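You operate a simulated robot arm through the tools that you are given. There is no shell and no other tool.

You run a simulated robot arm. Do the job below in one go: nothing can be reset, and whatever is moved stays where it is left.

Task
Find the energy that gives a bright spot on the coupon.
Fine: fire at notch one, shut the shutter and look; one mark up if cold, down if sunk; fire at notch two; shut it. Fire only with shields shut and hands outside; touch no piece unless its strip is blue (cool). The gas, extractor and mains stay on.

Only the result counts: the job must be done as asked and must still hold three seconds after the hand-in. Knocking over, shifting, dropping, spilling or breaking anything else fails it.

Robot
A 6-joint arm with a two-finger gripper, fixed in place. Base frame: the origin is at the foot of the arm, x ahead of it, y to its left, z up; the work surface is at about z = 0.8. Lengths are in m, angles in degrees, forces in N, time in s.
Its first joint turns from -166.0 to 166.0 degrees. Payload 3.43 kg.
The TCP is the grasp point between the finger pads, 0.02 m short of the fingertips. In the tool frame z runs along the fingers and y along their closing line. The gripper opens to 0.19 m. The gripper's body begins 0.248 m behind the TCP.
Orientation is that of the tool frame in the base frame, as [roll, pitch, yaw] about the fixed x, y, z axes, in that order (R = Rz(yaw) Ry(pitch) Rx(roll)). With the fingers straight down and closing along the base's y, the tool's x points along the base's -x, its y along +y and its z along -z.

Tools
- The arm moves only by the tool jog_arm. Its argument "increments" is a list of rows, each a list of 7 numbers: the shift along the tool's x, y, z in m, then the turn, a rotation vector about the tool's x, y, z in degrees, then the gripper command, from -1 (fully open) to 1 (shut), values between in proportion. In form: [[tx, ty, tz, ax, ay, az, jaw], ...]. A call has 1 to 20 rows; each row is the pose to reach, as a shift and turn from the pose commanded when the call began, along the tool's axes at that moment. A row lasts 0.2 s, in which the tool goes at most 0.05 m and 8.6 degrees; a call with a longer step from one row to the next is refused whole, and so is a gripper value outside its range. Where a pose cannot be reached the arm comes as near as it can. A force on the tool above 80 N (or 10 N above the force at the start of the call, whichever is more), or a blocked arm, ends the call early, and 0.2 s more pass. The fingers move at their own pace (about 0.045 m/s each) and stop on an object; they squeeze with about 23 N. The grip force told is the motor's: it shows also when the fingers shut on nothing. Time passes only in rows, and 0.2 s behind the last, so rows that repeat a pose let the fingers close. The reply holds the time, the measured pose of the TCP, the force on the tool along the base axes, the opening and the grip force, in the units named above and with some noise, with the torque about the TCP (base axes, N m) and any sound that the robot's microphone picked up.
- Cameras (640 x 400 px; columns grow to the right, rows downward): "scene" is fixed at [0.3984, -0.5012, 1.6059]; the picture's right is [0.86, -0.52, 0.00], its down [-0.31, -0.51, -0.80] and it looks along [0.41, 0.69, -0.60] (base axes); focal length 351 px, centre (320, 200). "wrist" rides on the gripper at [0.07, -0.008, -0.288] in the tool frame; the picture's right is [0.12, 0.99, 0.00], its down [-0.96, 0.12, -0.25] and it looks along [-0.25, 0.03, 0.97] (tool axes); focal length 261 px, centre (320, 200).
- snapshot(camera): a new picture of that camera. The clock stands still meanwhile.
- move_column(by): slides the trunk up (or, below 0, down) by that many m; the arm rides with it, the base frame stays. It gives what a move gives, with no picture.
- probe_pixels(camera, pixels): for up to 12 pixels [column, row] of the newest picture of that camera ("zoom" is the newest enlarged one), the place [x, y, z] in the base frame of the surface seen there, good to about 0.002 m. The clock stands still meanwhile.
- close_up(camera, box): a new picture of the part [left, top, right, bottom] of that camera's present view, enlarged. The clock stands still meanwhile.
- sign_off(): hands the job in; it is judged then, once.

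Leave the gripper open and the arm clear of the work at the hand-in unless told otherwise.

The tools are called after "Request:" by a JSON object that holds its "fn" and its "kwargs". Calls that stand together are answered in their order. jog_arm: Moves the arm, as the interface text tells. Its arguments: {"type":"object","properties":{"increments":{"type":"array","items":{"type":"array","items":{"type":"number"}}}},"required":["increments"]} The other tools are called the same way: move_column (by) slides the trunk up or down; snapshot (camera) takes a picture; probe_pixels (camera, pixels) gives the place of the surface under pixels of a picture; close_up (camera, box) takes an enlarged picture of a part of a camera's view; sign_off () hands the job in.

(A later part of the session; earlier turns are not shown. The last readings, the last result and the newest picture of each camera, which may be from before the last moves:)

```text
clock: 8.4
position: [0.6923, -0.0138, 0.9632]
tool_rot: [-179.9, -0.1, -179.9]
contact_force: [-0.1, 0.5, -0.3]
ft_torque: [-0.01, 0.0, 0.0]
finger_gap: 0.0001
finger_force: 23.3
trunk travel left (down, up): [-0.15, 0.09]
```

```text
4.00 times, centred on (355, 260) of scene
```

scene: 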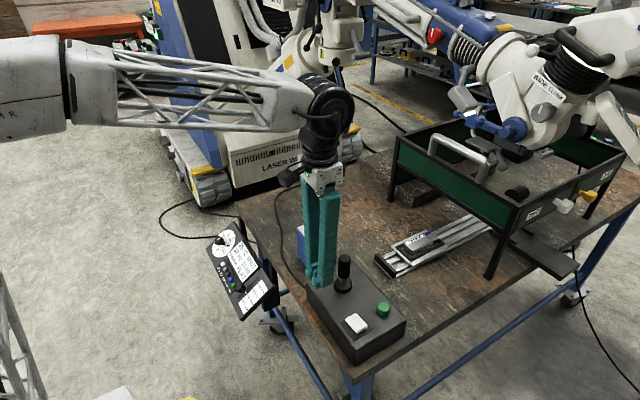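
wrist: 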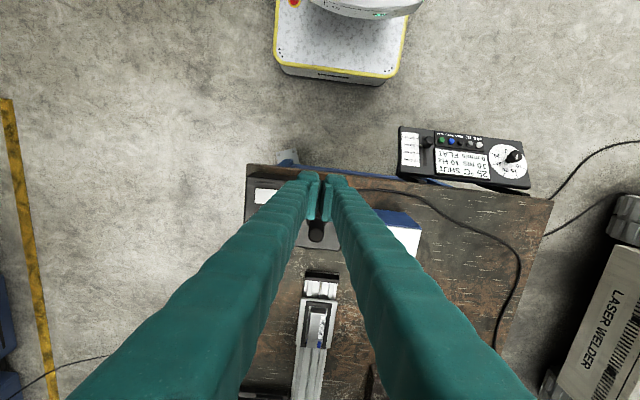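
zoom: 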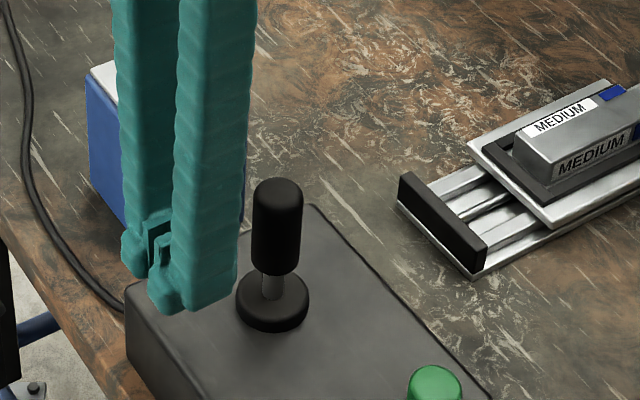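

The fingers are behind the joystick, clear of it. I'll push slowly forward (+x) by up to about 0.045 m and see whether the stage responds.

Request:
{"fn": "jog_arm", "kwargs": {"increments": [[-0.01, 0, 0, 0, 0, 0, 1], [-0.02, 0, 0, 0, 0, 0, 1], [-0.028, 0, 0, 0, 0, 0, 1], [-0.034, 0, 0, 0, 0, 0, 1], [-0.04, 0, 0, 0, 0, 0, 1], [-0.045, 0, 0, 0, 0, 0, 1]]}}

Request:
{"fn": "snapshot", "kwargs": {"camera": "scene"}}

Request:
{"fn": "close_up", "kwargs": {"camera": "scene", "box": [290, 210, 420, 310]}}

```text
clock: 9.8
position: [0.7372, -0.013, 0.9625]
tool_rot: [180.0, -0.1, -179.9]
contact_force: [-1.2, -1.6, 0.2]
ft_torque: [-0.03, 0.01, -0.05]
finger_gap: 0.0
finger_force: 22.8
trunk travel left (down, up): [-0.15, 0.09]
```

```text
taken
```

scene: 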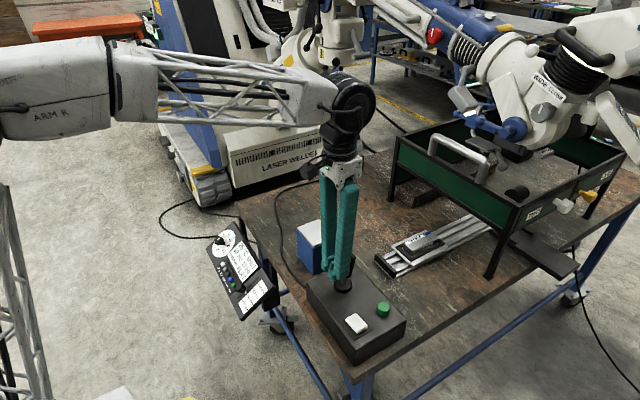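

```text
4.00 times, centred on (355, 260) of scene
```

zoom: 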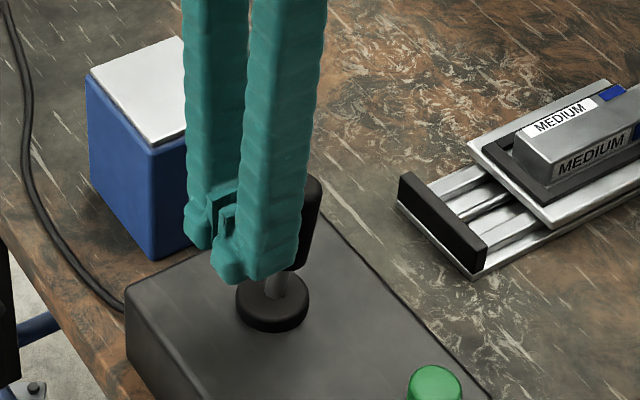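

The joystick tilts easily (about 1 N) but the carriage hasn't moved yet. I'll push a bit further and hold for a second.

Request:
{"fn": "jog_arm", "kwargs": {"increments": [[-0.006, 0, 0, 0, 0, 0, 1], [-0.012, 0, 0, 0, 0, 0, 1], [-0.016, 0, 0, 0, 0, 0, 1], [-0.016, 0, 0, 0, 0, 0, 1], [-0.016, 0, 0, 0, 0, 0, 1], [-0.016, 0, 0, 0, 0, 0, 1]]}}

Request:
{"fn": "snapshot", "kwargs": {"camera": "scene"}}

Request:
{"fn": "close_up", "kwargs": {"camera": "scene", "box": [310, 200, 440, 300]}}

Request:
{"fn": "close_up", "kwargs": {"camera": "scene", "box": [205, 222, 285, 322]}}

```text
clock: 11.2
position: [0.7531, -0.0138, 0.9637]
tool_rot: [-180.0, -0.1, -179.9]
contact_force: [-4.1, -2.3, -0.6]
ft_torque: [-0.05, 0.06, -0.06]
finger_gap: 0.0
finger_force: 22.6
trunk travel left (down, up): [-0.15, 0.09]
```

```text
taken
```

scene: 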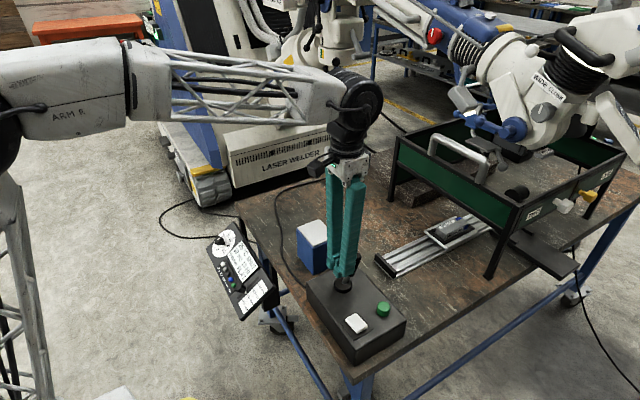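

```text
4.00 times, centred on (375, 250) of scene
```

zoom: 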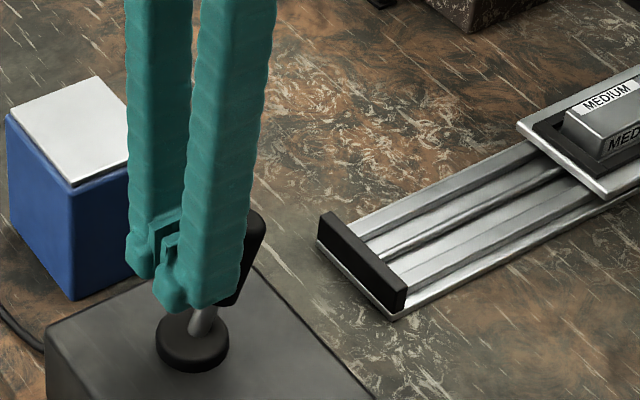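

```text
4.00 times, centred on (245, 272) of scene
```

zoom: 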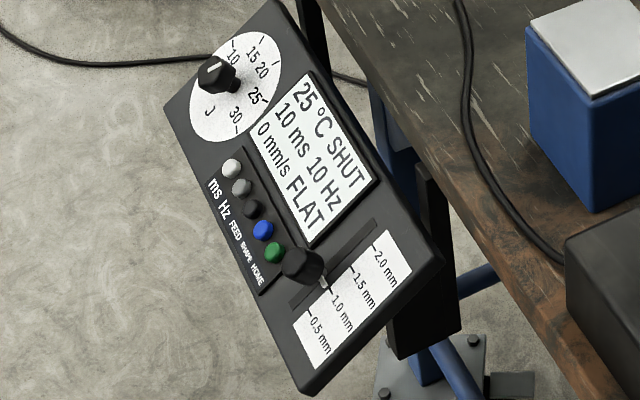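

The joystick drives the carriage inward. Now I'll probe where the carriage is, then keep watching its position as it advances.

Request:
{"fn": "probe_pixels", "kwargs": {"camera": "scene", "pixels": [[427, 232], [447, 245], [470, 232], [448, 226], [440, 232]]}}

Request:
{"fn": "close_up", "kwargs": {"camera": "scene", "box": [410, 195, 510, 270]}}

```text
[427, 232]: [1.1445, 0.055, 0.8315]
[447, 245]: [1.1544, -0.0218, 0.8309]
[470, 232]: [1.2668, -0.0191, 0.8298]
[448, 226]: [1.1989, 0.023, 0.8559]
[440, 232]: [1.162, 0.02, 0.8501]
```

```text
5.33 times, centred on (460, 232) of scene
```

zoom: 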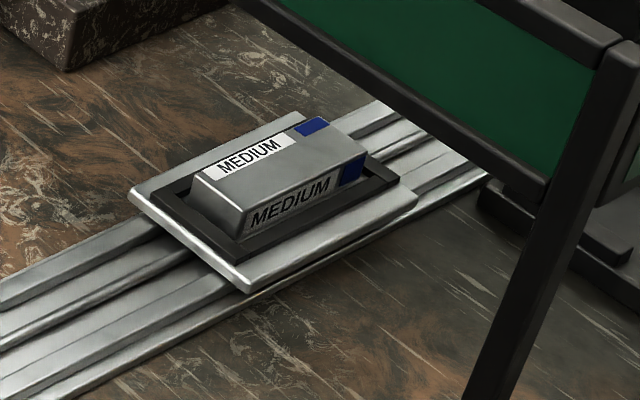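

The carriage's near edge is at x≈1.145, moved roughly 0.1 m. I'll hold the joystick forward one more second and look again.

Request:
{"fn": "jog_arm", "kwargs": {"increments": [[0, 0, 0, 0, 0, 0, 1], [0, 0, 0, 0, 0, 0, 1], [0, 0, 0, 0, 0, 0, 1], [0, 0, 0, 0, 0, 0, 1]]}}

Request:
{"fn": "snapshot", "kwargs": {"camera": "scene"}}

Request:
{"fn": "close_up", "kwargs": {"camera": "scene", "box": [410, 195, 510, 270]}}

```text
clock: 12.2
position: [0.7523, -0.0136, 0.9623]
tool_rot: [180.0, -0.2, -179.9]
contact_force: [-2.5, -2.8, 0.0]
ft_torque: [-0.04, 0.02, -0.08]
finger_gap: 0.0
finger_force: 23.3
trunk travel left (down, up): [-0.15, 0.09]
```

```text
taken
```

scene: 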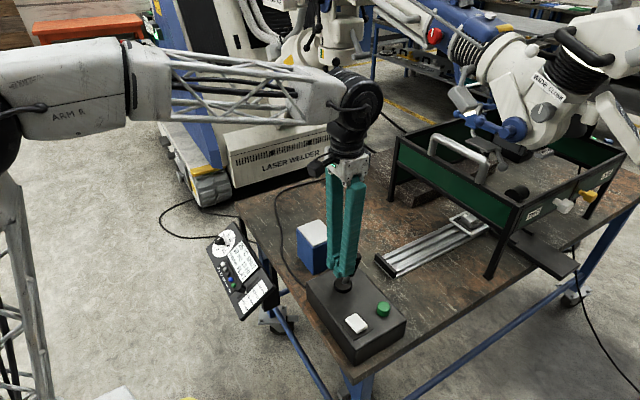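

```text
5.33 times, centred on (460, 232) of scene
```

zoom: 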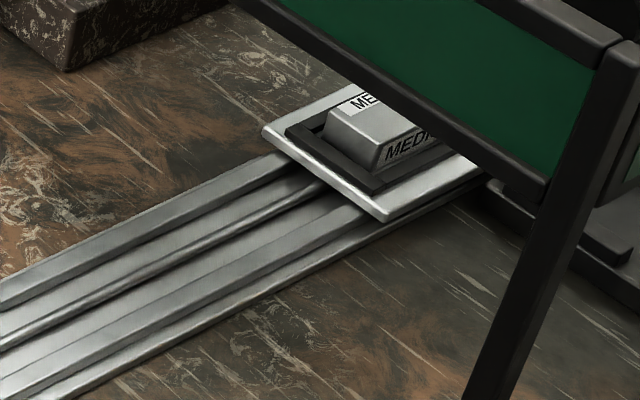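

The carriage keeps moving in. I'll probe its near corner at about scene (450, 219) and (473, 236), then hold a shorter time.

Request:
{"fn": "probe_pixels", "kwargs": {"camera": "scene", "pixels": [[453, 221], [473, 233], [465, 222], [480, 228]]}}

Request:
{"fn": "jog_arm", "kwargs": {"increments": [[0, 0, 0, 0, 0, 0, 1], [0, 0, 0, 0, 0, 0, 1]]}}

Request:
{"fn": "snapshot", "kwargs": {"camera": "scene"}}

Request:
{"fn": "close_up", "kwargs": {"camera": "scene", "box": [430, 180, 530, 255]}}

```text
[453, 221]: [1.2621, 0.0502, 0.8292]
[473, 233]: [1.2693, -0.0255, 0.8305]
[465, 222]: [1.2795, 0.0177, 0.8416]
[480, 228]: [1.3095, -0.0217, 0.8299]
```

```text
clock: 12.8
position: [0.7525, -0.0126, 0.9642]
tool_rot: [-180.0, -0.1, -179.9]
contact_force: [-3.3, -3.0, 0.4]
ft_torque: [-0.01, 0.01, -0.11]
finger_gap: 0.0001
finger_force: 23.1
trunk travel left (down, up): [-0.15, 0.09]
```

```text
taken
```

scene: 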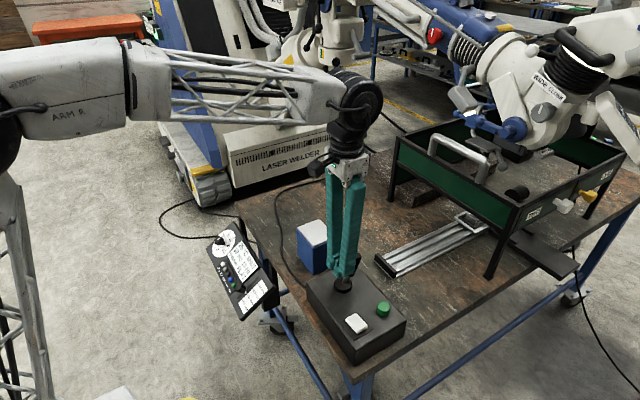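

```text
5.33 times, centred on (480, 218) of scene
```

zoom: 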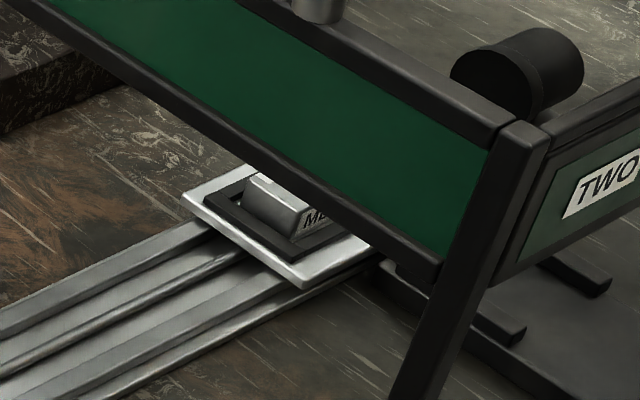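

It advanced only a little (near-left corner now at about (454, 217)). I'll hold again to see whether it has stopped at something.

Request:
{"fn": "jog_arm", "kwargs": {"increments": [[0, 0, 0, 0, 0, 0, 1], [0, 0, 0, 0, 0, 0, 1]]}}

Request:
{"fn": "snapshot", "kwargs": {"camera": "scene"}}

Request:
{"fn": "close_up", "kwargs": {"camera": "scene", "box": [430, 180, 530, 255]}}

Request:
{"fn": "close_up", "kwargs": {"camera": "scene", "box": [205, 222, 285, 322]}}

```text
clock: 13.4
position: [0.7528, -0.0124, 0.9623]
tool_rot: [179.9, -0.2, -179.9]
contact_force: [-2.6, -2.8, 1.0]
ft_torque: [-0.03, 0.04, -0.08]
finger_gap: 0.0001
finger_force: 23.4
trunk travel left (down, up): [-0.15, 0.09]
```

```text
taken
```

scene: 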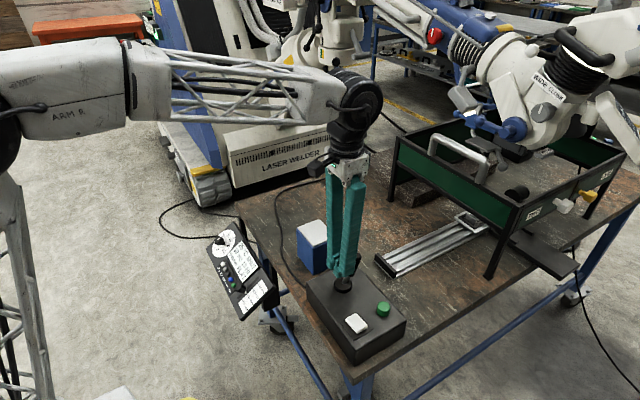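

```text
5.33 times, centred on (480, 218) of scene
```

zoom: 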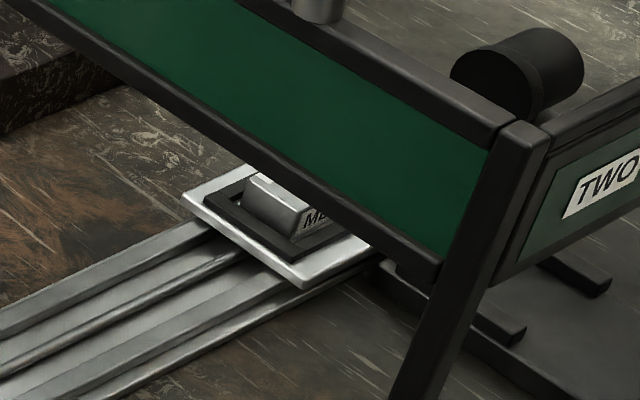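

```text
4.00 times, centred on (245, 272) of scene
```

zoom: 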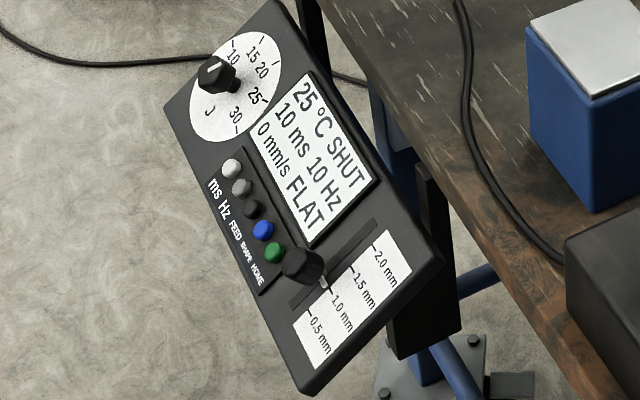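

The carriage has stopped by itself with its near edge at x≈1.30, which looks like a notch. I'll back off to let the joystick spring back, and check that the carriage stays.

Request:
{"fn": "jog_arm", "kwargs": {"increments": [[0.02, 0, 0, 0, 0, 0, 1], [0.045, 0, 0, 0, 0, 0, 1], [0.06, 0, 0, 0, 0, 0, 1], [0.06, 0, 0, 0, 0, 0, 1]]}}

Request:
{"fn": "snapshot", "kwargs": {"camera": "scene"}}

Request:
{"fn": "close_up", "kwargs": {"camera": "scene", "box": [430, 180, 530, 255]}}

Request:
{"fn": "close_up", "kwargs": {"camera": "scene", "box": [290, 210, 420, 310]}}

```text
clock: 14.4
position: [0.6932, -0.0116, 0.9641]
tool_rot: [180.0, -0.1, -179.9]
contact_force: [-0.3, -0.5, 0.4]
ft_torque: [-0.01, 0.01, 0.02]
finger_gap: 0.0
finger_force: 23.0
trunk travel left (down, up): [-0.15, 0.09]
```

```text
taken
```

scene: 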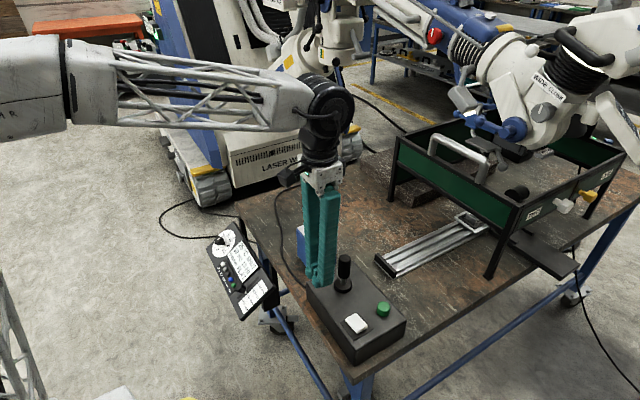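

```text
5.33 times, centred on (480, 218) of scene
```

zoom: 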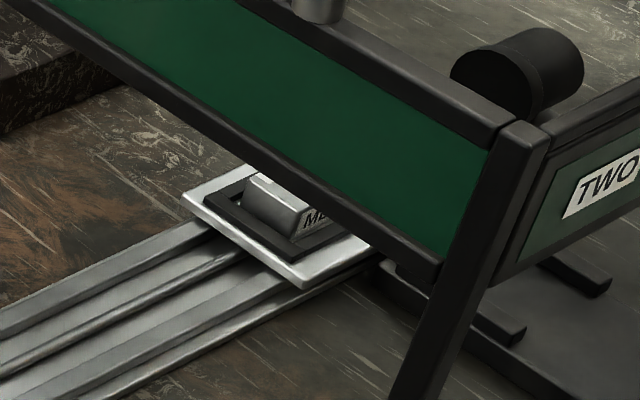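

```text
4.00 times, centred on (355, 260) of scene
```

zoom: 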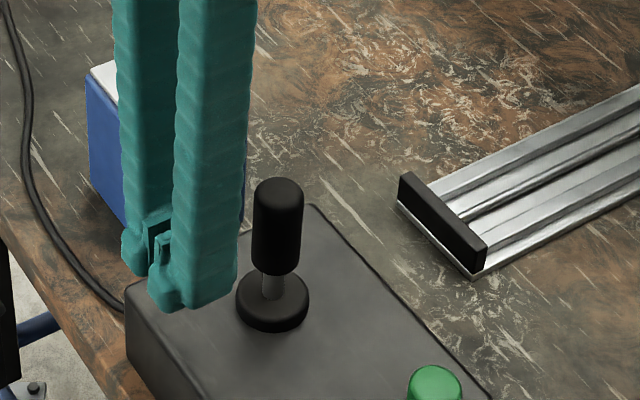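

The joystick has sprung back and the carriage holds. I'll push the joystick again briefly to find out whether there is another stop further in.

Request:
{"fn": "jog_arm", "kwargs": {"increments": [[-0.03, 0, 0, 0, 0, 0, 1], [-0.05, 0, 0, 0, 0, 0, 1], [-0.06, 0, 0, 0, 0, 0, 1], [-0.06, 0, 0, 0, 0, 0, 1], [-0.04, 0, 0, 0, 0, 0, 1], [-0.01, 0, 0, 0, 0, 0, 1], [0, 0, 0, 0, 0, 0, 1]]}}

Request:
{"fn": "snapshot", "kwargs": {"camera": "scene"}}

Request:
{"fn": "close_up", "kwargs": {"camera": "scene", "box": [430, 180, 530, 255]}}

```text
clock: 16.0
position: [0.693, -0.0134, 0.9636]
tool_rot: [-180.0, -0.1, -179.9]
contact_force: [1.1, -0.1, -0.7]
ft_torque: [0.0, 0.03, 0.01]
finger_gap: 0.0002
finger_force: 23.3
trunk travel left (down, up): [-0.15, 0.09]
```

```text
taken
```

scene: 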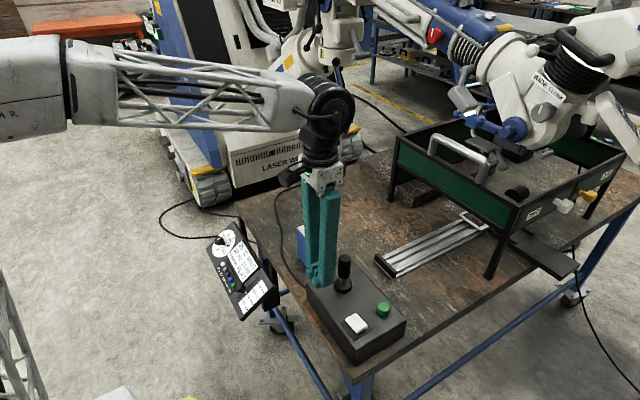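

```text
5.33 times, centred on (480, 218) of scene
```

zoom: 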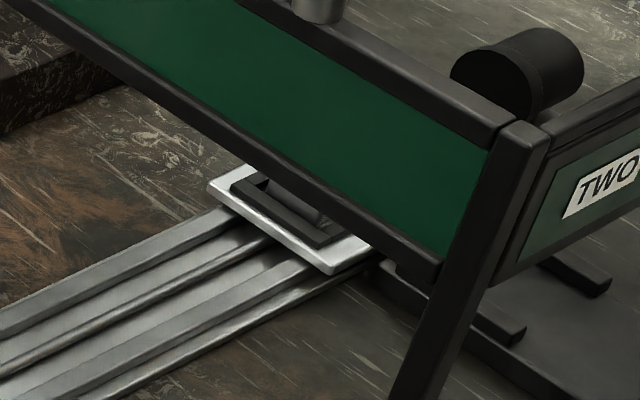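

It advanced a further step. I'll probe the near edge and push again for a longer time, to see whether this was a second stop.

Request:
{"fn": "probe_pixels", "kwargs": {"camera": "zoom", "pixels": [[215, 187], [335, 268], [230, 178], [250, 182]]}}

Request:
{"fn": "jog_arm", "kwargs": {"increments": [[-0.03, 0, 0, 0, 0, 0, 1], [-0.05, 0, 0, 0, 0, 0, 1], [-0.06, 0, 0, 0, 0, 0, 1], [-0.06, 0, 0, 0, 0, 0, 1], [-0.06, 0, 0, 0, 0, 0, 1]]}}

Request:
{"fn": "close_up", "kwargs": {"camera": "scene", "box": [430, 180, 530, 255]}}

```text
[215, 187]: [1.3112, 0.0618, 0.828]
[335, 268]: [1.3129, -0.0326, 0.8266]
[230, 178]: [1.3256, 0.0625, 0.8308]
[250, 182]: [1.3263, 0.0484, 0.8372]
```

```text
clock: 17.2
position: [0.752, -0.0124, 0.9631]
tool_rot: [-180.0, -0.2, -179.9]
contact_force: [-6.2, 0.1, -1.9]
ft_torque: [-0.01, 0.12, -0.06]
finger_gap: 0.0
finger_force: 23.1
trunk travel left (down, up): [-0.15, 0.09]
```

```text
5.33 times, centred on (480, 218) of scene
```

zoom: 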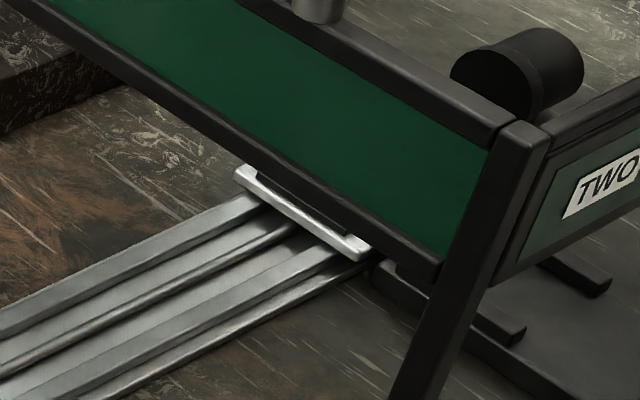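

Each push advances the carriage by one step (about 0.033 m), so the stage indexes. I'll probe its position, then hold to see if it really waits here, and release.

Request:
{"fn": "probe_pixels", "kwargs": {"camera": "zoom", "pixels": [[243, 178], [360, 250], [300, 215]]}}

Request:
{"fn": "jog_arm", "kwargs": {"increments": [[0, 0, 0, 0, 0, 0, 1], [0, 0, 0, 0, 0, 0, 1], [0, 0, 0, 0, 0, 0, 1], [0, 0, 0, 0, 0, 0, 1]]}}

Request:
{"fn": "close_up", "kwargs": {"camera": "scene", "box": [430, 180, 530, 255]}}

```text
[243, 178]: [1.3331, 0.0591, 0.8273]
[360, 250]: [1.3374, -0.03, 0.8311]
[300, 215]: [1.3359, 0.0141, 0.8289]
```

```text
clock: 18.2
position: [0.7525, -0.0127, 0.963]
tool_rot: [180.0, 0.0, -180.0]
contact_force: [-7.8, -0.7, -2.9]
ft_torque: [0.03, 0.15, -0.1]
finger_gap: 0.0
finger_force: 22.8
trunk travel left (down, up): [-0.15, 0.09]
```

```text
5.33 times, centred on (480, 218) of scene
```

zoom: 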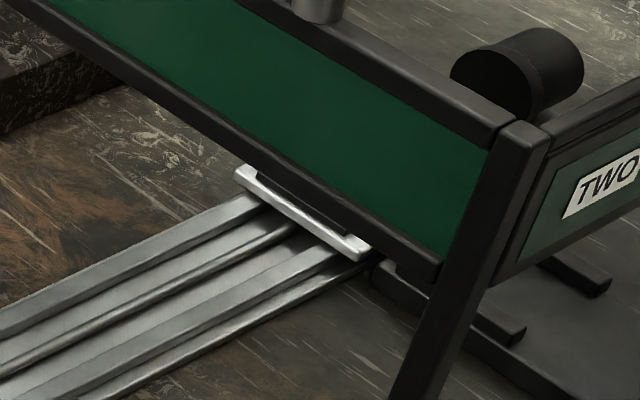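

The carriage waits at a near edge of x≈1.334 while the stick is held. I'll release and push once more, to learn how many stops there are.

Request:
{"fn": "jog_arm", "kwargs": {"increments": [[0.03, 0, 0, 0, 0, 0, 1], [0.06, 0, 0, 0, 0, 0, 1], [0.06, 0, 0, 0, 0, 0, 1], [0.03, 0, 0, 0, 0, 0, 1], [0.01, 0, 0, 0, 0, 0, 1], [0, 0, 0, 0, 0, 0, 1], [0, 0, 0, 0, 0, 0, 1], [0, 0, 0, 0, 0, 0, 1]]}}

Request:
{"fn": "close_up", "kwargs": {"camera": "scene", "box": [430, 180, 530, 255]}}

```text
clock: 20.0
position: [0.7531, -0.0125, 0.9638]
tool_rot: [-179.9, 0.0, -179.9]
contact_force: [-4.6, -1.6, -0.6]
ft_torque: [0.06, 0.11, -0.08]
finger_gap: 0.0
finger_force: 22.9
trunk travel left (down, up): [-0.15, 0.09]
```

```text
5.33 times, centred on (480, 218) of scene
```

zoom: 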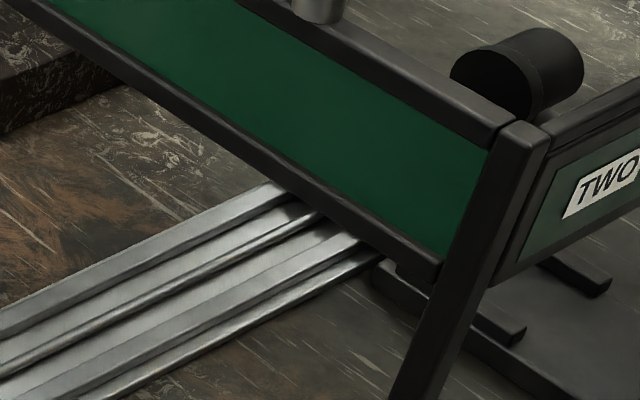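

It moved out of sight further in. I'll check where it is by looking over the pane, near the motor at scene (516, 192), and from the left part of the view.

Request:
{"fn": "snapshot", "kwargs": {"camera": "scene"}}

Request:
{"fn": "close_up", "kwargs": {"camera": "scene", "box": [470, 160, 550, 220]}}

Request:
{"fn": "close_up", "kwargs": {"camera": "scene", "box": [450, 205, 500, 245]}}

```text
taken
```

scene: 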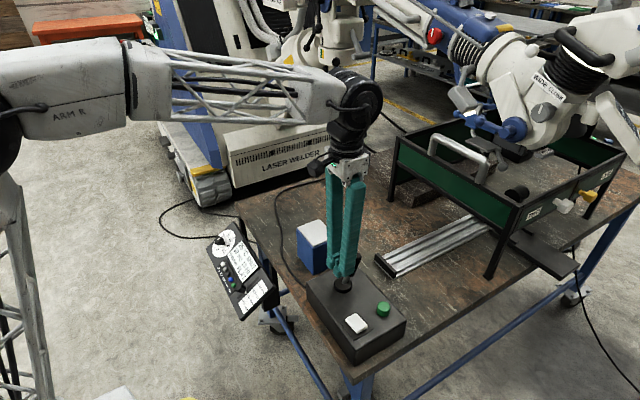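

```text
6.67 times, centred on (510, 190) of scene
```

zoom: 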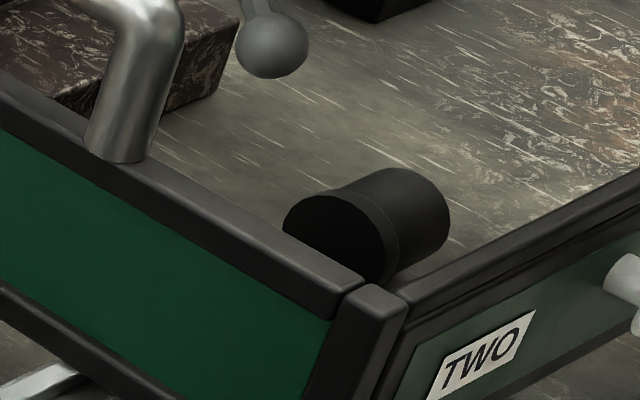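

```text
10.00 times, centred on (475, 225) of scene
```

zoom: 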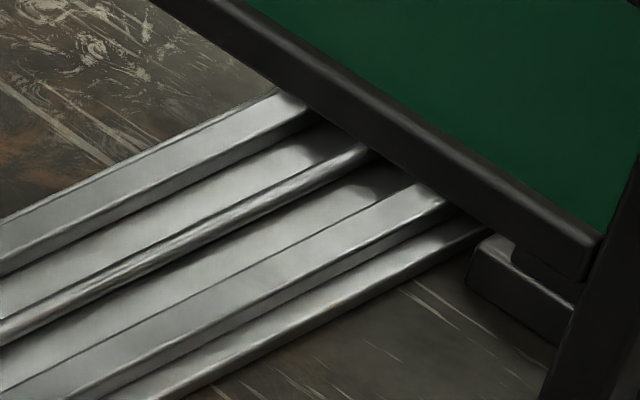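

I only see the carriage's shadow. I'll release the joystick and go back to the low left-front viewpoint to see the carriage under the head.

Request:
{"fn": "jog_arm", "kwargs": {"increments": [[0.03, 0, 0, 0, 0, 0, 1], [0.06, 0, 0, 0, 0, 0, 1], [0.08, 0, -0.04, 0, 0, 0, 1], [0.1, 0, -0.08, 0, 0, 0, 1], [0.103, 0, -0.13, 0, 0, 0, 1], [0.103, 0, -0.18, 0, 0, 0, 1], [0.103, 0, -0.186, 0, 0, 0, 1]]}}

```text
clock: 21.6
position: [0.6511, -0.0109, 1.1486]
tool_rot: [179.9, 0.0, -180.0]
contact_force: [0.2, -0.2, 0.6]
ft_torque: [-0.02, 0.03, 0.01]
finger_gap: 0.0001
finger_force: 23.1
trunk travel left (down, up): [-0.15, 0.09]
```

I'll now move to the low viewpoint, TCP about (0.93, 0.21, 0.95), nearly level; the fingers stay closed and pass above the blue block.

Request:
{"fn": "jog_arm", "kwargs": {"increments": [[-0.0279, 0.0221, 0.0199, 1.52, -6.89, 2.18, 1], [-0.0558, 0.0442, 0.0398, 3.05, -13.78, 4.36, 1], [-0.0837, 0.0663, 0.0597, 4.57, -20.67, 6.54, 1], [-0.1116, 0.0884, 0.0796, 6.1, -27.56, 8.72, 1], [-0.1395, 0.1105, 0.0995, 7.62, -34.45, 10.9, 1], [-0.1674, 0.1326, 0.1194, 9.15, -41.34, 13.08, 1], [-0.1953, 0.1547, 0.1393, 10.67, -48.23, 15.26, 1], [-0.2232, 0.1768, 0.1592, 12.2, -55.12, 17.44, 1], [-0.2511, 0.1989, 0.1791, 13.72, -62.01, 19.62, 1], [-0.279, 0.221, 0.199, 15.25, -68.9, 21.8, 1]]}}

Request:
{"fn": "snapshot", "kwargs": {"camera": "wrist"}}

Request:
{"fn": "close_up", "kwargs": {"camera": "wrist", "box": [230, 100, 390, 210]}}

```text
clock: 23.8
position: [0.9305, 0.2092, 0.9512]
tool_rot: [179.7, 70.2, 154.9]
contact_force: [-1.1, -1.0, 1.8]
ft_torque: [0.27, 0.25, 0.26]
finger_gap: 0.0001
finger_force: 23.2
trunk travel left (down, up): [-0.15, 0.09]
```

```text
taken
```

wrist: 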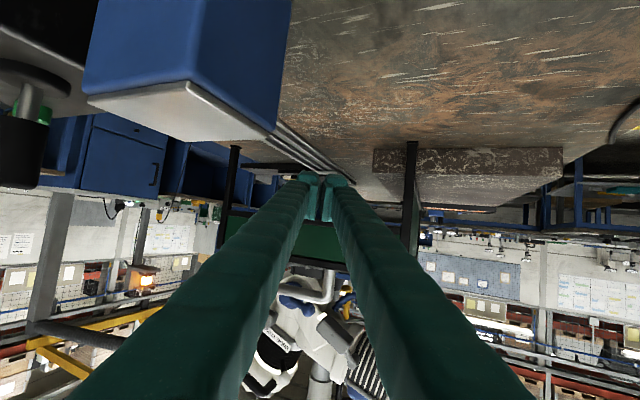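

```text
3.64 times, centred on (310, 155) of wrist
```

zoom: 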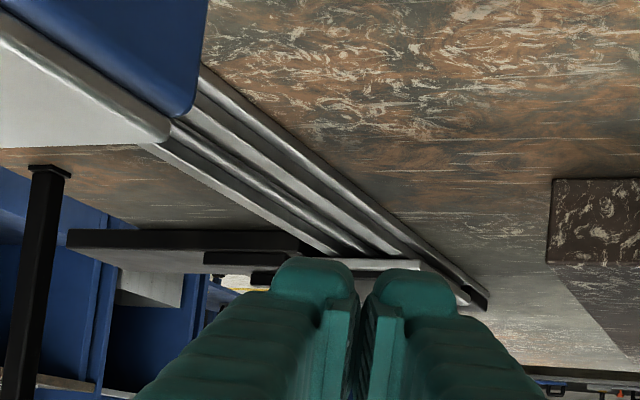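

The closed fingers block the view at (330, 190). I'll open the gripper here (clear of the blue block by about 5 cm) and look between the fingers.

Request:
{"fn": "jog_arm", "kwargs": {"increments": [[0, 0, -0.01, 0, 0, 0, -1], [0, 0, -0.01, 0, 0, 0, -1], [0, 0, -0.01, 0, 0, 0, -1], [0, 0, -0.01, 0, 0, 0, -1], [0, 0, -0.01, 0, 0, 0, -1], [0, 0, -0.01, 0, 0, 0, -1], [0, 0, -0.01, 0, 0, 0, -1], [0, 0, -0.01, 0, 0, 0, -1], [0, 0, -0.01, 0, 0, 0, -1], [0, 0, -0.01, 0, 0, 0, -1]]}}

Request:
{"fn": "snapshot", "kwargs": {"camera": "wrist"}}

Request:
{"fn": "close_up", "kwargs": {"camera": "wrist", "box": [240, 120, 400, 220]}}

Request:
{"fn": "close_up", "kwargs": {"camera": "wrist", "box": [290, 155, 370, 205]}}

```text
clock: 26.0
position: [0.9212, 0.2134, 0.9532]
tool_rot: [-179.9, 70.1, 155.2]
contact_force: [0.1, -0.2, -0.4]
ft_torque: [0.03, -0.02, 0.01]
finger_gap: 0.1899
finger_force: 0.0
trunk travel left (down, up): [-0.15, 0.09]
```

```text
taken
```

wrist: 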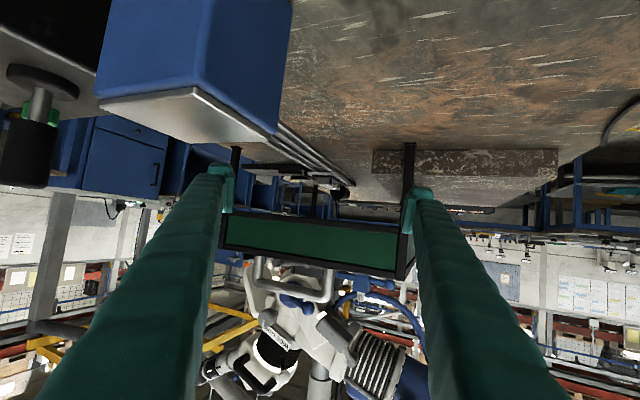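

```text
4.00 times, centred on (320, 170) of wrist
```

zoom: 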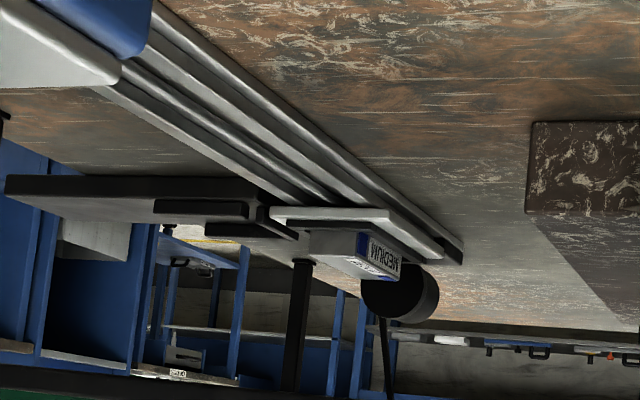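

```text
8.00 times, centred on (330, 180) of wrist
```

zoom: 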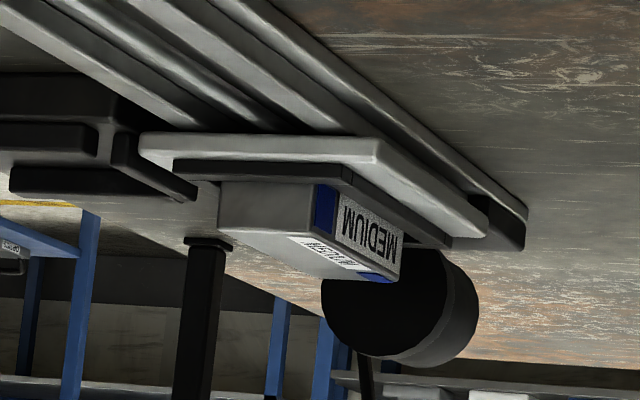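

I can now see the carriage near the rail's far end. I'll probe the carriage corners and coupon ends in this zoom.

Request:
{"fn": "probe_pixels", "kwargs": {"camera": "zoom", "pixels": [[160, 147], [365, 152], [480, 228], [260, 220], [330, 190], [395, 245], [375, 278], [300, 270], [515, 235], [500, 205], [440, 240], [190, 175]]}}

```text
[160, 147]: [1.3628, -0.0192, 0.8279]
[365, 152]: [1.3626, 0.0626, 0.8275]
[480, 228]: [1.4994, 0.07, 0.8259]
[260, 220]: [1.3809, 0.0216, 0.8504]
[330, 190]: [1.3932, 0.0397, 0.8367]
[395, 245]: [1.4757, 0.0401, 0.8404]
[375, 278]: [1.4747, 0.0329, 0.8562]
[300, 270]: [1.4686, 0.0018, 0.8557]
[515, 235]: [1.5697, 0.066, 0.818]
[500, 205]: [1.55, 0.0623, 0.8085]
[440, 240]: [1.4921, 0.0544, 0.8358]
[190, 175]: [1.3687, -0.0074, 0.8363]
```

The carriage now spans x 1.362–1.500, so stops are about 0.025 apart. I'll look for notch markings: zoom on the black slab beside the rail, the rail's side, and the head's underside.

Request:
{"fn": "close_up", "kwargs": {"camera": "wrist", "box": [245, 155, 315, 195]}}

Request:
{"fn": "close_up", "kwargs": {"camera": "wrist", "box": [230, 240, 410, 380]}}

Request:
{"fn": "close_up", "kwargs": {"camera": "wrist", "box": [250, 110, 350, 175]}}

Request:
{"fn": "close_up", "kwargs": {"camera": "wrist", "box": [310, 180, 430, 290]}}

```text
9.14 times, centred on (280, 175) of wrist
```

zoom: 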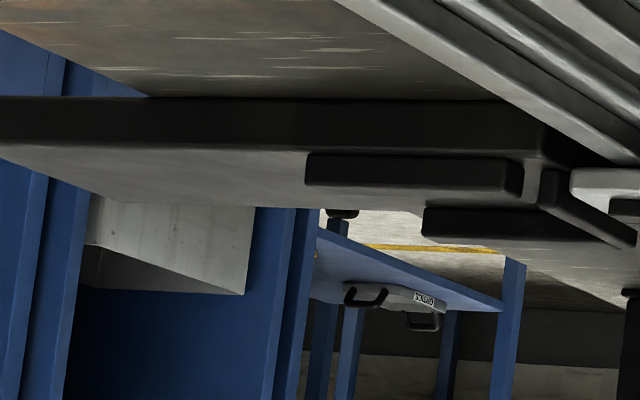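

```text
2.86 times, centred on (320, 310) of wrist
```

zoom: 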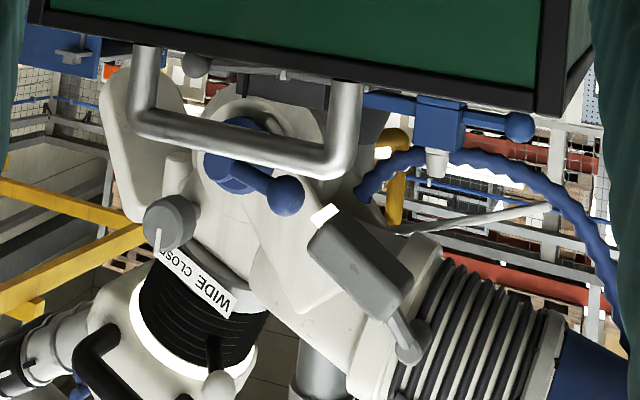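

```text
6.15 times, centred on (300, 142) of wrist
```

zoom: 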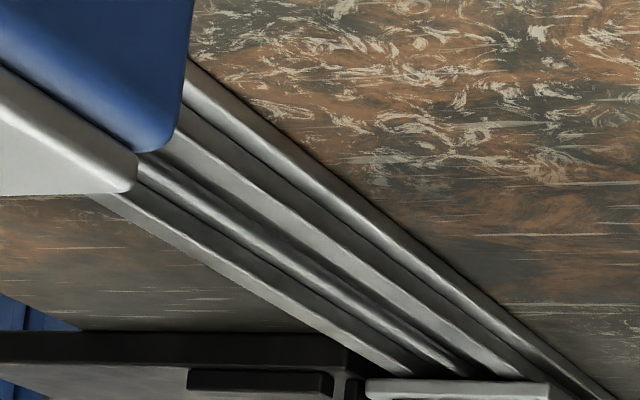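

```text
3.64 times, centred on (370, 235) of wrist
```

zoom: 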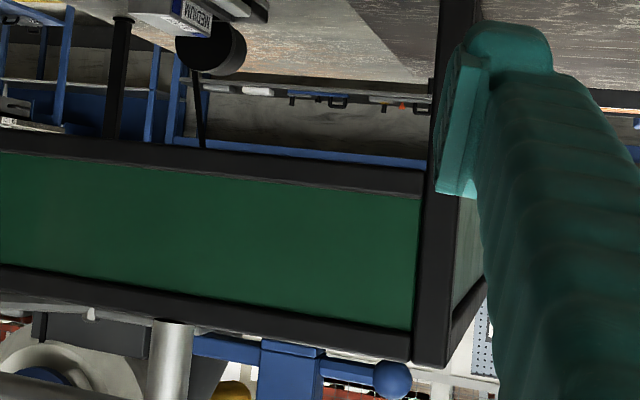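

No labels are seen on the stage itself. I remember a sign reading "THREE TWO ONE" on the welder at about (1.16, 1.13, 1.37). I'll turn the wrist to the left and raise 5 cm, to read that sign.

Request:
{"fn": "jog_arm", "kwargs": {"increments": [[-0.008, 0, -0.003, -7.05, 0, -2.57, -1], [-0.016, 0, -0.006, -14.1, 0, -5.13, -1], [-0.024, 0, -0.009, -21.15, 0, -7.7, -1], [-0.032, 0, -0.012, -28.2, 0, -10.27, -1], [-0.04, 0, -0.015, -35.25, 0, -12.83, -1], [-0.047, 0, -0.017, -42.3, 0, -15.4, -1]]}}

Request:
{"fn": "snapshot", "kwargs": {"camera": "wrist"}}

```text
clock: 27.4
position: [0.9197, 0.2125, 0.9917]
tool_rot: [-180.0, 70.0, -171.1]
contact_force: [0.0, 0.2, 0.4]
ft_torque: [-0.01, -0.02, 0.01]
finger_gap: 0.19
finger_force: 0.0
out of reach, approached as far as the arm can: row 5, 6
trunk travel left (down, up): [-0.15, 0.09]
```

```text
taken
```

wrist: 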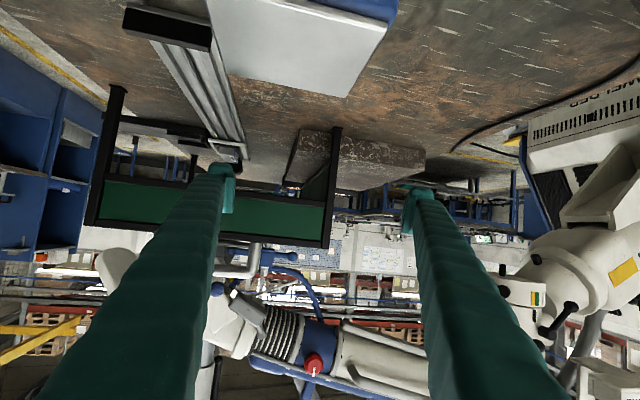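

The turn stopped a bit short (reach). I'll enlarge the lower right corner, where the sign should be near (610, 385).

Request:
{"fn": "close_up", "kwargs": {"camera": "wrist", "box": [560, 340, 640, 400]}}

Request:
{"fn": "close_up", "kwargs": {"camera": "wrist", "box": [480, 220, 640, 400]}}

Request:
{"fn": "close_up", "kwargs": {"camera": "wrist", "box": [190, 220, 430, 400]}}

Request:
{"fn": "close_up", "kwargs": {"camera": "wrist", "box": [80, 20, 260, 180]}}

```text
6.67 times, centred on (600, 370) of wrist
```

zoom: 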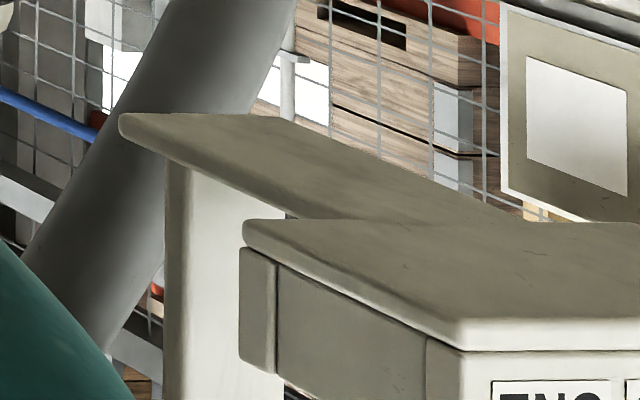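

```text
2.22 times, centred on (560, 310) of wrist
```

zoom: 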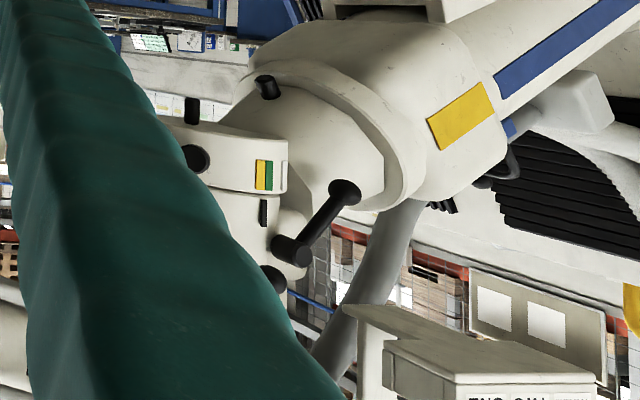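

```text
2.22 times, centred on (310, 310) of wrist
```

zoom: 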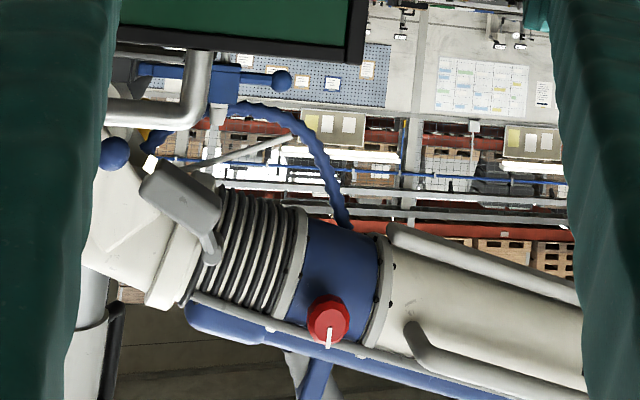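

```text
2.50 times, centred on (170, 100) of wrist
```

zoom: 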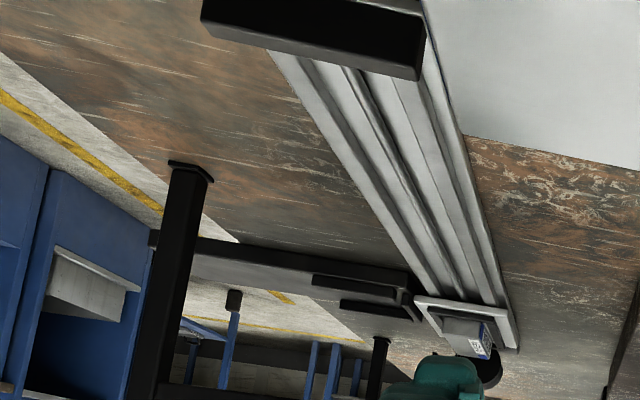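

That sign is on the welder cabinet, not on the stage, so I take the first stop from home as notch one. Before firing I want to know the state of the shields: zoom on the front pane's left post and the left pane's lower edge, and probe pane edges.

Request:
{"fn": "close_up", "kwargs": {"camera": "scene", "box": [380, 125, 460, 215]}}

Request:
{"fn": "probe_pixels", "kwargs": {"camera": "zoom", "pixels": [[200, 130], [185, 260], [200, 300], [240, 350], [150, 330], [400, 280], [420, 60], [300, 340], [170, 390], [330, 250]]}}

Request:
{"fn": "close_up", "kwargs": {"camera": "wrist", "box": [80, 160, 350, 260]}}

```text
4.44 times, centred on (420, 170) of scene
```

zoom: 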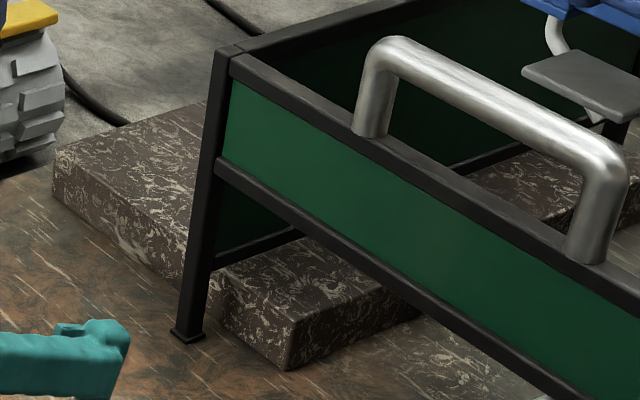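

```text
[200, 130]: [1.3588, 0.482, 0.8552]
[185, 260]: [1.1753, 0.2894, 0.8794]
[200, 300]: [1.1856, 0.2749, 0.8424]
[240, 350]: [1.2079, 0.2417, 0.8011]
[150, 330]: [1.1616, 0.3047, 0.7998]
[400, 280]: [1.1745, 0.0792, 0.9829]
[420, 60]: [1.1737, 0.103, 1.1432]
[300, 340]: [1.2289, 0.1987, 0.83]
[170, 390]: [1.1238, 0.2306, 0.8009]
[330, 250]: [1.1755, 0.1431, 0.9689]
```

```text
2.37 times, centred on (215, 210) of wrist
```

zoom: 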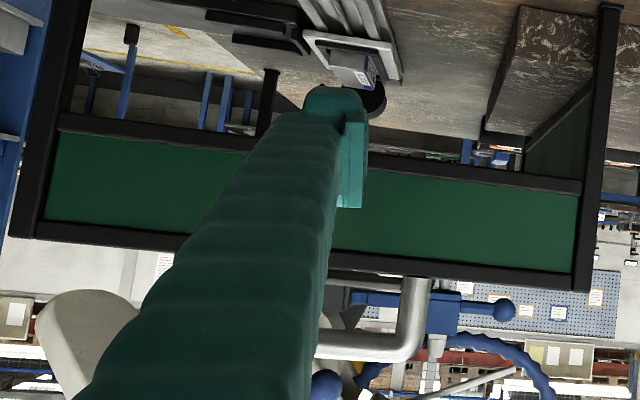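

The left pane reaches lower than the front pane. I'll probe the lower bars of the front, left and right panes to compare their heights.

Request:
{"fn": "probe_pixels", "kwargs": {"camera": "zoom", "pixels": [[520, 182], [440, 172], [100, 125], [560, 110], [520, 138], [575, 130], [580, 95], [470, 270], [100, 235], [605, 15], [30, 150]]}}

Request:
{"fn": "close_up", "kwargs": {"camera": "scene", "box": [490, 170, 610, 270]}}

```text
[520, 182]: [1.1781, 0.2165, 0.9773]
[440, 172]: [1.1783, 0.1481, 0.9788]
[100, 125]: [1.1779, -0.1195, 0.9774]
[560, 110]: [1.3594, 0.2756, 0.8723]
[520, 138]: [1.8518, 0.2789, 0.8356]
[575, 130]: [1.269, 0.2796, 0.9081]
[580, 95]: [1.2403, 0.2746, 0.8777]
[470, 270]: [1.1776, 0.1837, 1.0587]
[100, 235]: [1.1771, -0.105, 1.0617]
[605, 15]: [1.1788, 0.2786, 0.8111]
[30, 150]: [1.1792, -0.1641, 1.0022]
```

```text
4.00 times, centred on (550, 220) of scene
```

zoom: 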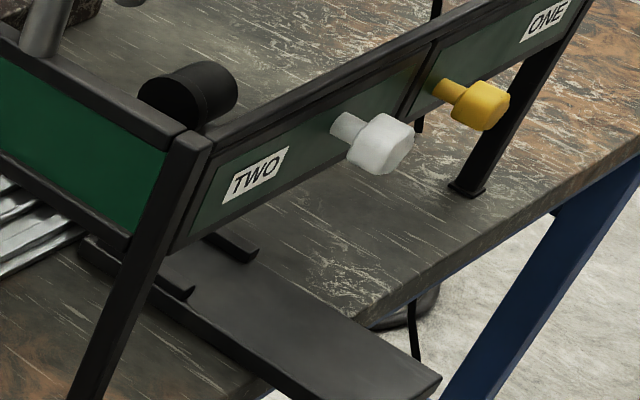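

The front pane's top is flush with the posts and its lower edge is at z≈0.97, leaving room for the stage; the side doors ONE and TWO meet at the seam, so the shields look shut. Now I'll bring the arm back. The last turn was cut short by reach, so I first retreat 4 cm and read the pose.

Request:
{"fn": "jog_arm", "kwargs": {"increments": [[0, 0, -0.04, 0, 0, 0, 1]]}}

```text
clock: 27.8
position: [0.8844, 0.2073, 1.0027]
tool_rot: [-179.8, 69.9, -171.0]
contact_force: [1.5, -1.0, -1.1]
ft_torque: [0.03, -0.09, -0.04]
finger_gap: 0.1553
finger_force: 0.1
trunk travel left (down, up): [-0.15, 0.09]
```

The pose is held as reached. I'll turn the tool down again and go above a point in front of the joystick, about (0.84, −0.013, 1.15), fingers closing.

Request:
{"fn": "jog_arm", "kwargs": {"increments": [[-0.0112, -0.0211, -0.0124, 0.54, 6.99, 0.78, 1], [-0.0224, -0.0422, -0.0247, 1.09, 13.98, 1.55, 1], [-0.0335, -0.0632, -0.0371, 1.63, 20.97, 2.33, 1], [-0.0447, -0.0843, -0.0494, 2.18, 27.96, 3.1, 1], [-0.0559, -0.1054, -0.0618, 2.72, 34.95, 3.88, 1], [-0.0671, -0.1265, -0.0742, 3.26, 41.94, 4.66, 1], [-0.0783, -0.1476, -0.0865, 3.81, 48.93, 5.43, 1], [-0.0894, -0.1686, -0.0989, 4.35, 55.92, 6.21, 1], [-0.1006, -0.1897, -0.1112, 4.9, 62.91, 6.98, 1], [-0.1118, -0.2108, -0.1236, 5.44, 69.9, 7.76, 1], [-0.1118, -0.2108, -0.1236, 5.44, 69.9, 7.76, 1]]}}

Request:
{"fn": "snapshot", "kwargs": {"camera": "wrist"}}

```text
clock: 30.2
position: [0.8379, -0.0135, 1.1513]
tool_rot: [-179.9, -0.2, 180.0]
contact_force: [0.0, -0.3, -0.4]
ft_torque: [-0.03, 0.11, 0.04]
finger_gap: 0.0001
finger_force: 23.3
out of reach, approached as far as the arm can: row 2, 3
trunk travel left (down, up): [-0.15, 0.09]
```

```text
taken
```

wrist: 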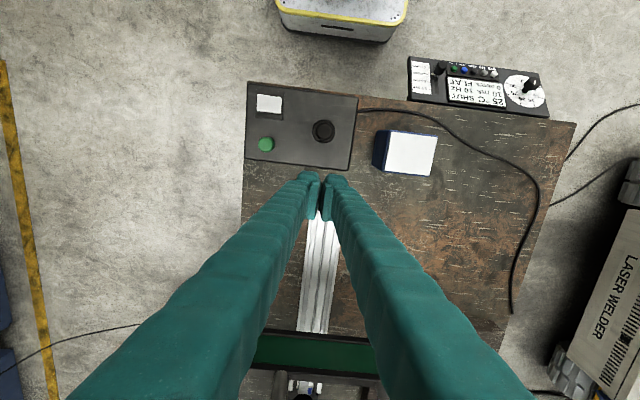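

The coupon is visible beyond the pane at about (305, 388). I'll enlarge that part to see what lies above and beside it.

Request:
{"fn": "close_up", "kwargs": {"camera": "wrist", "box": [250, 330, 390, 400]}}

Request:
{"fn": "close_up", "kwargs": {"camera": "wrist", "box": [240, 75, 360, 175]}}

```text
4.57 times, centred on (320, 365) of wrist
```

zoom: 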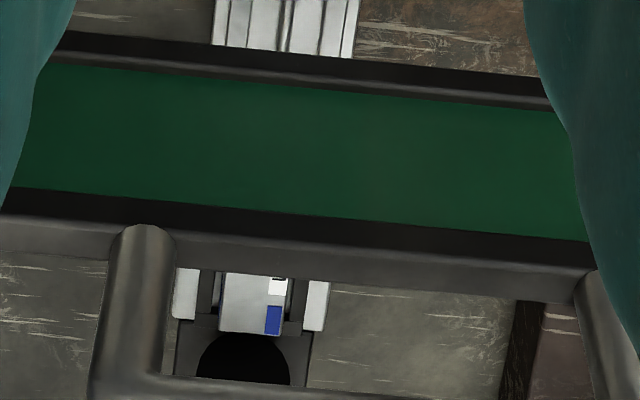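

```text
4.00 times, centred on (300, 125) of wrist
```

zoom: 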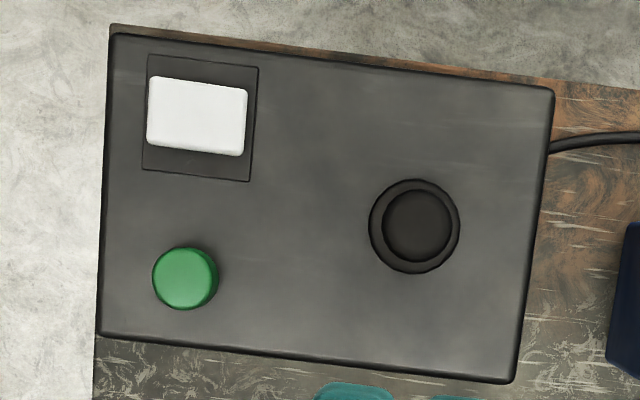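

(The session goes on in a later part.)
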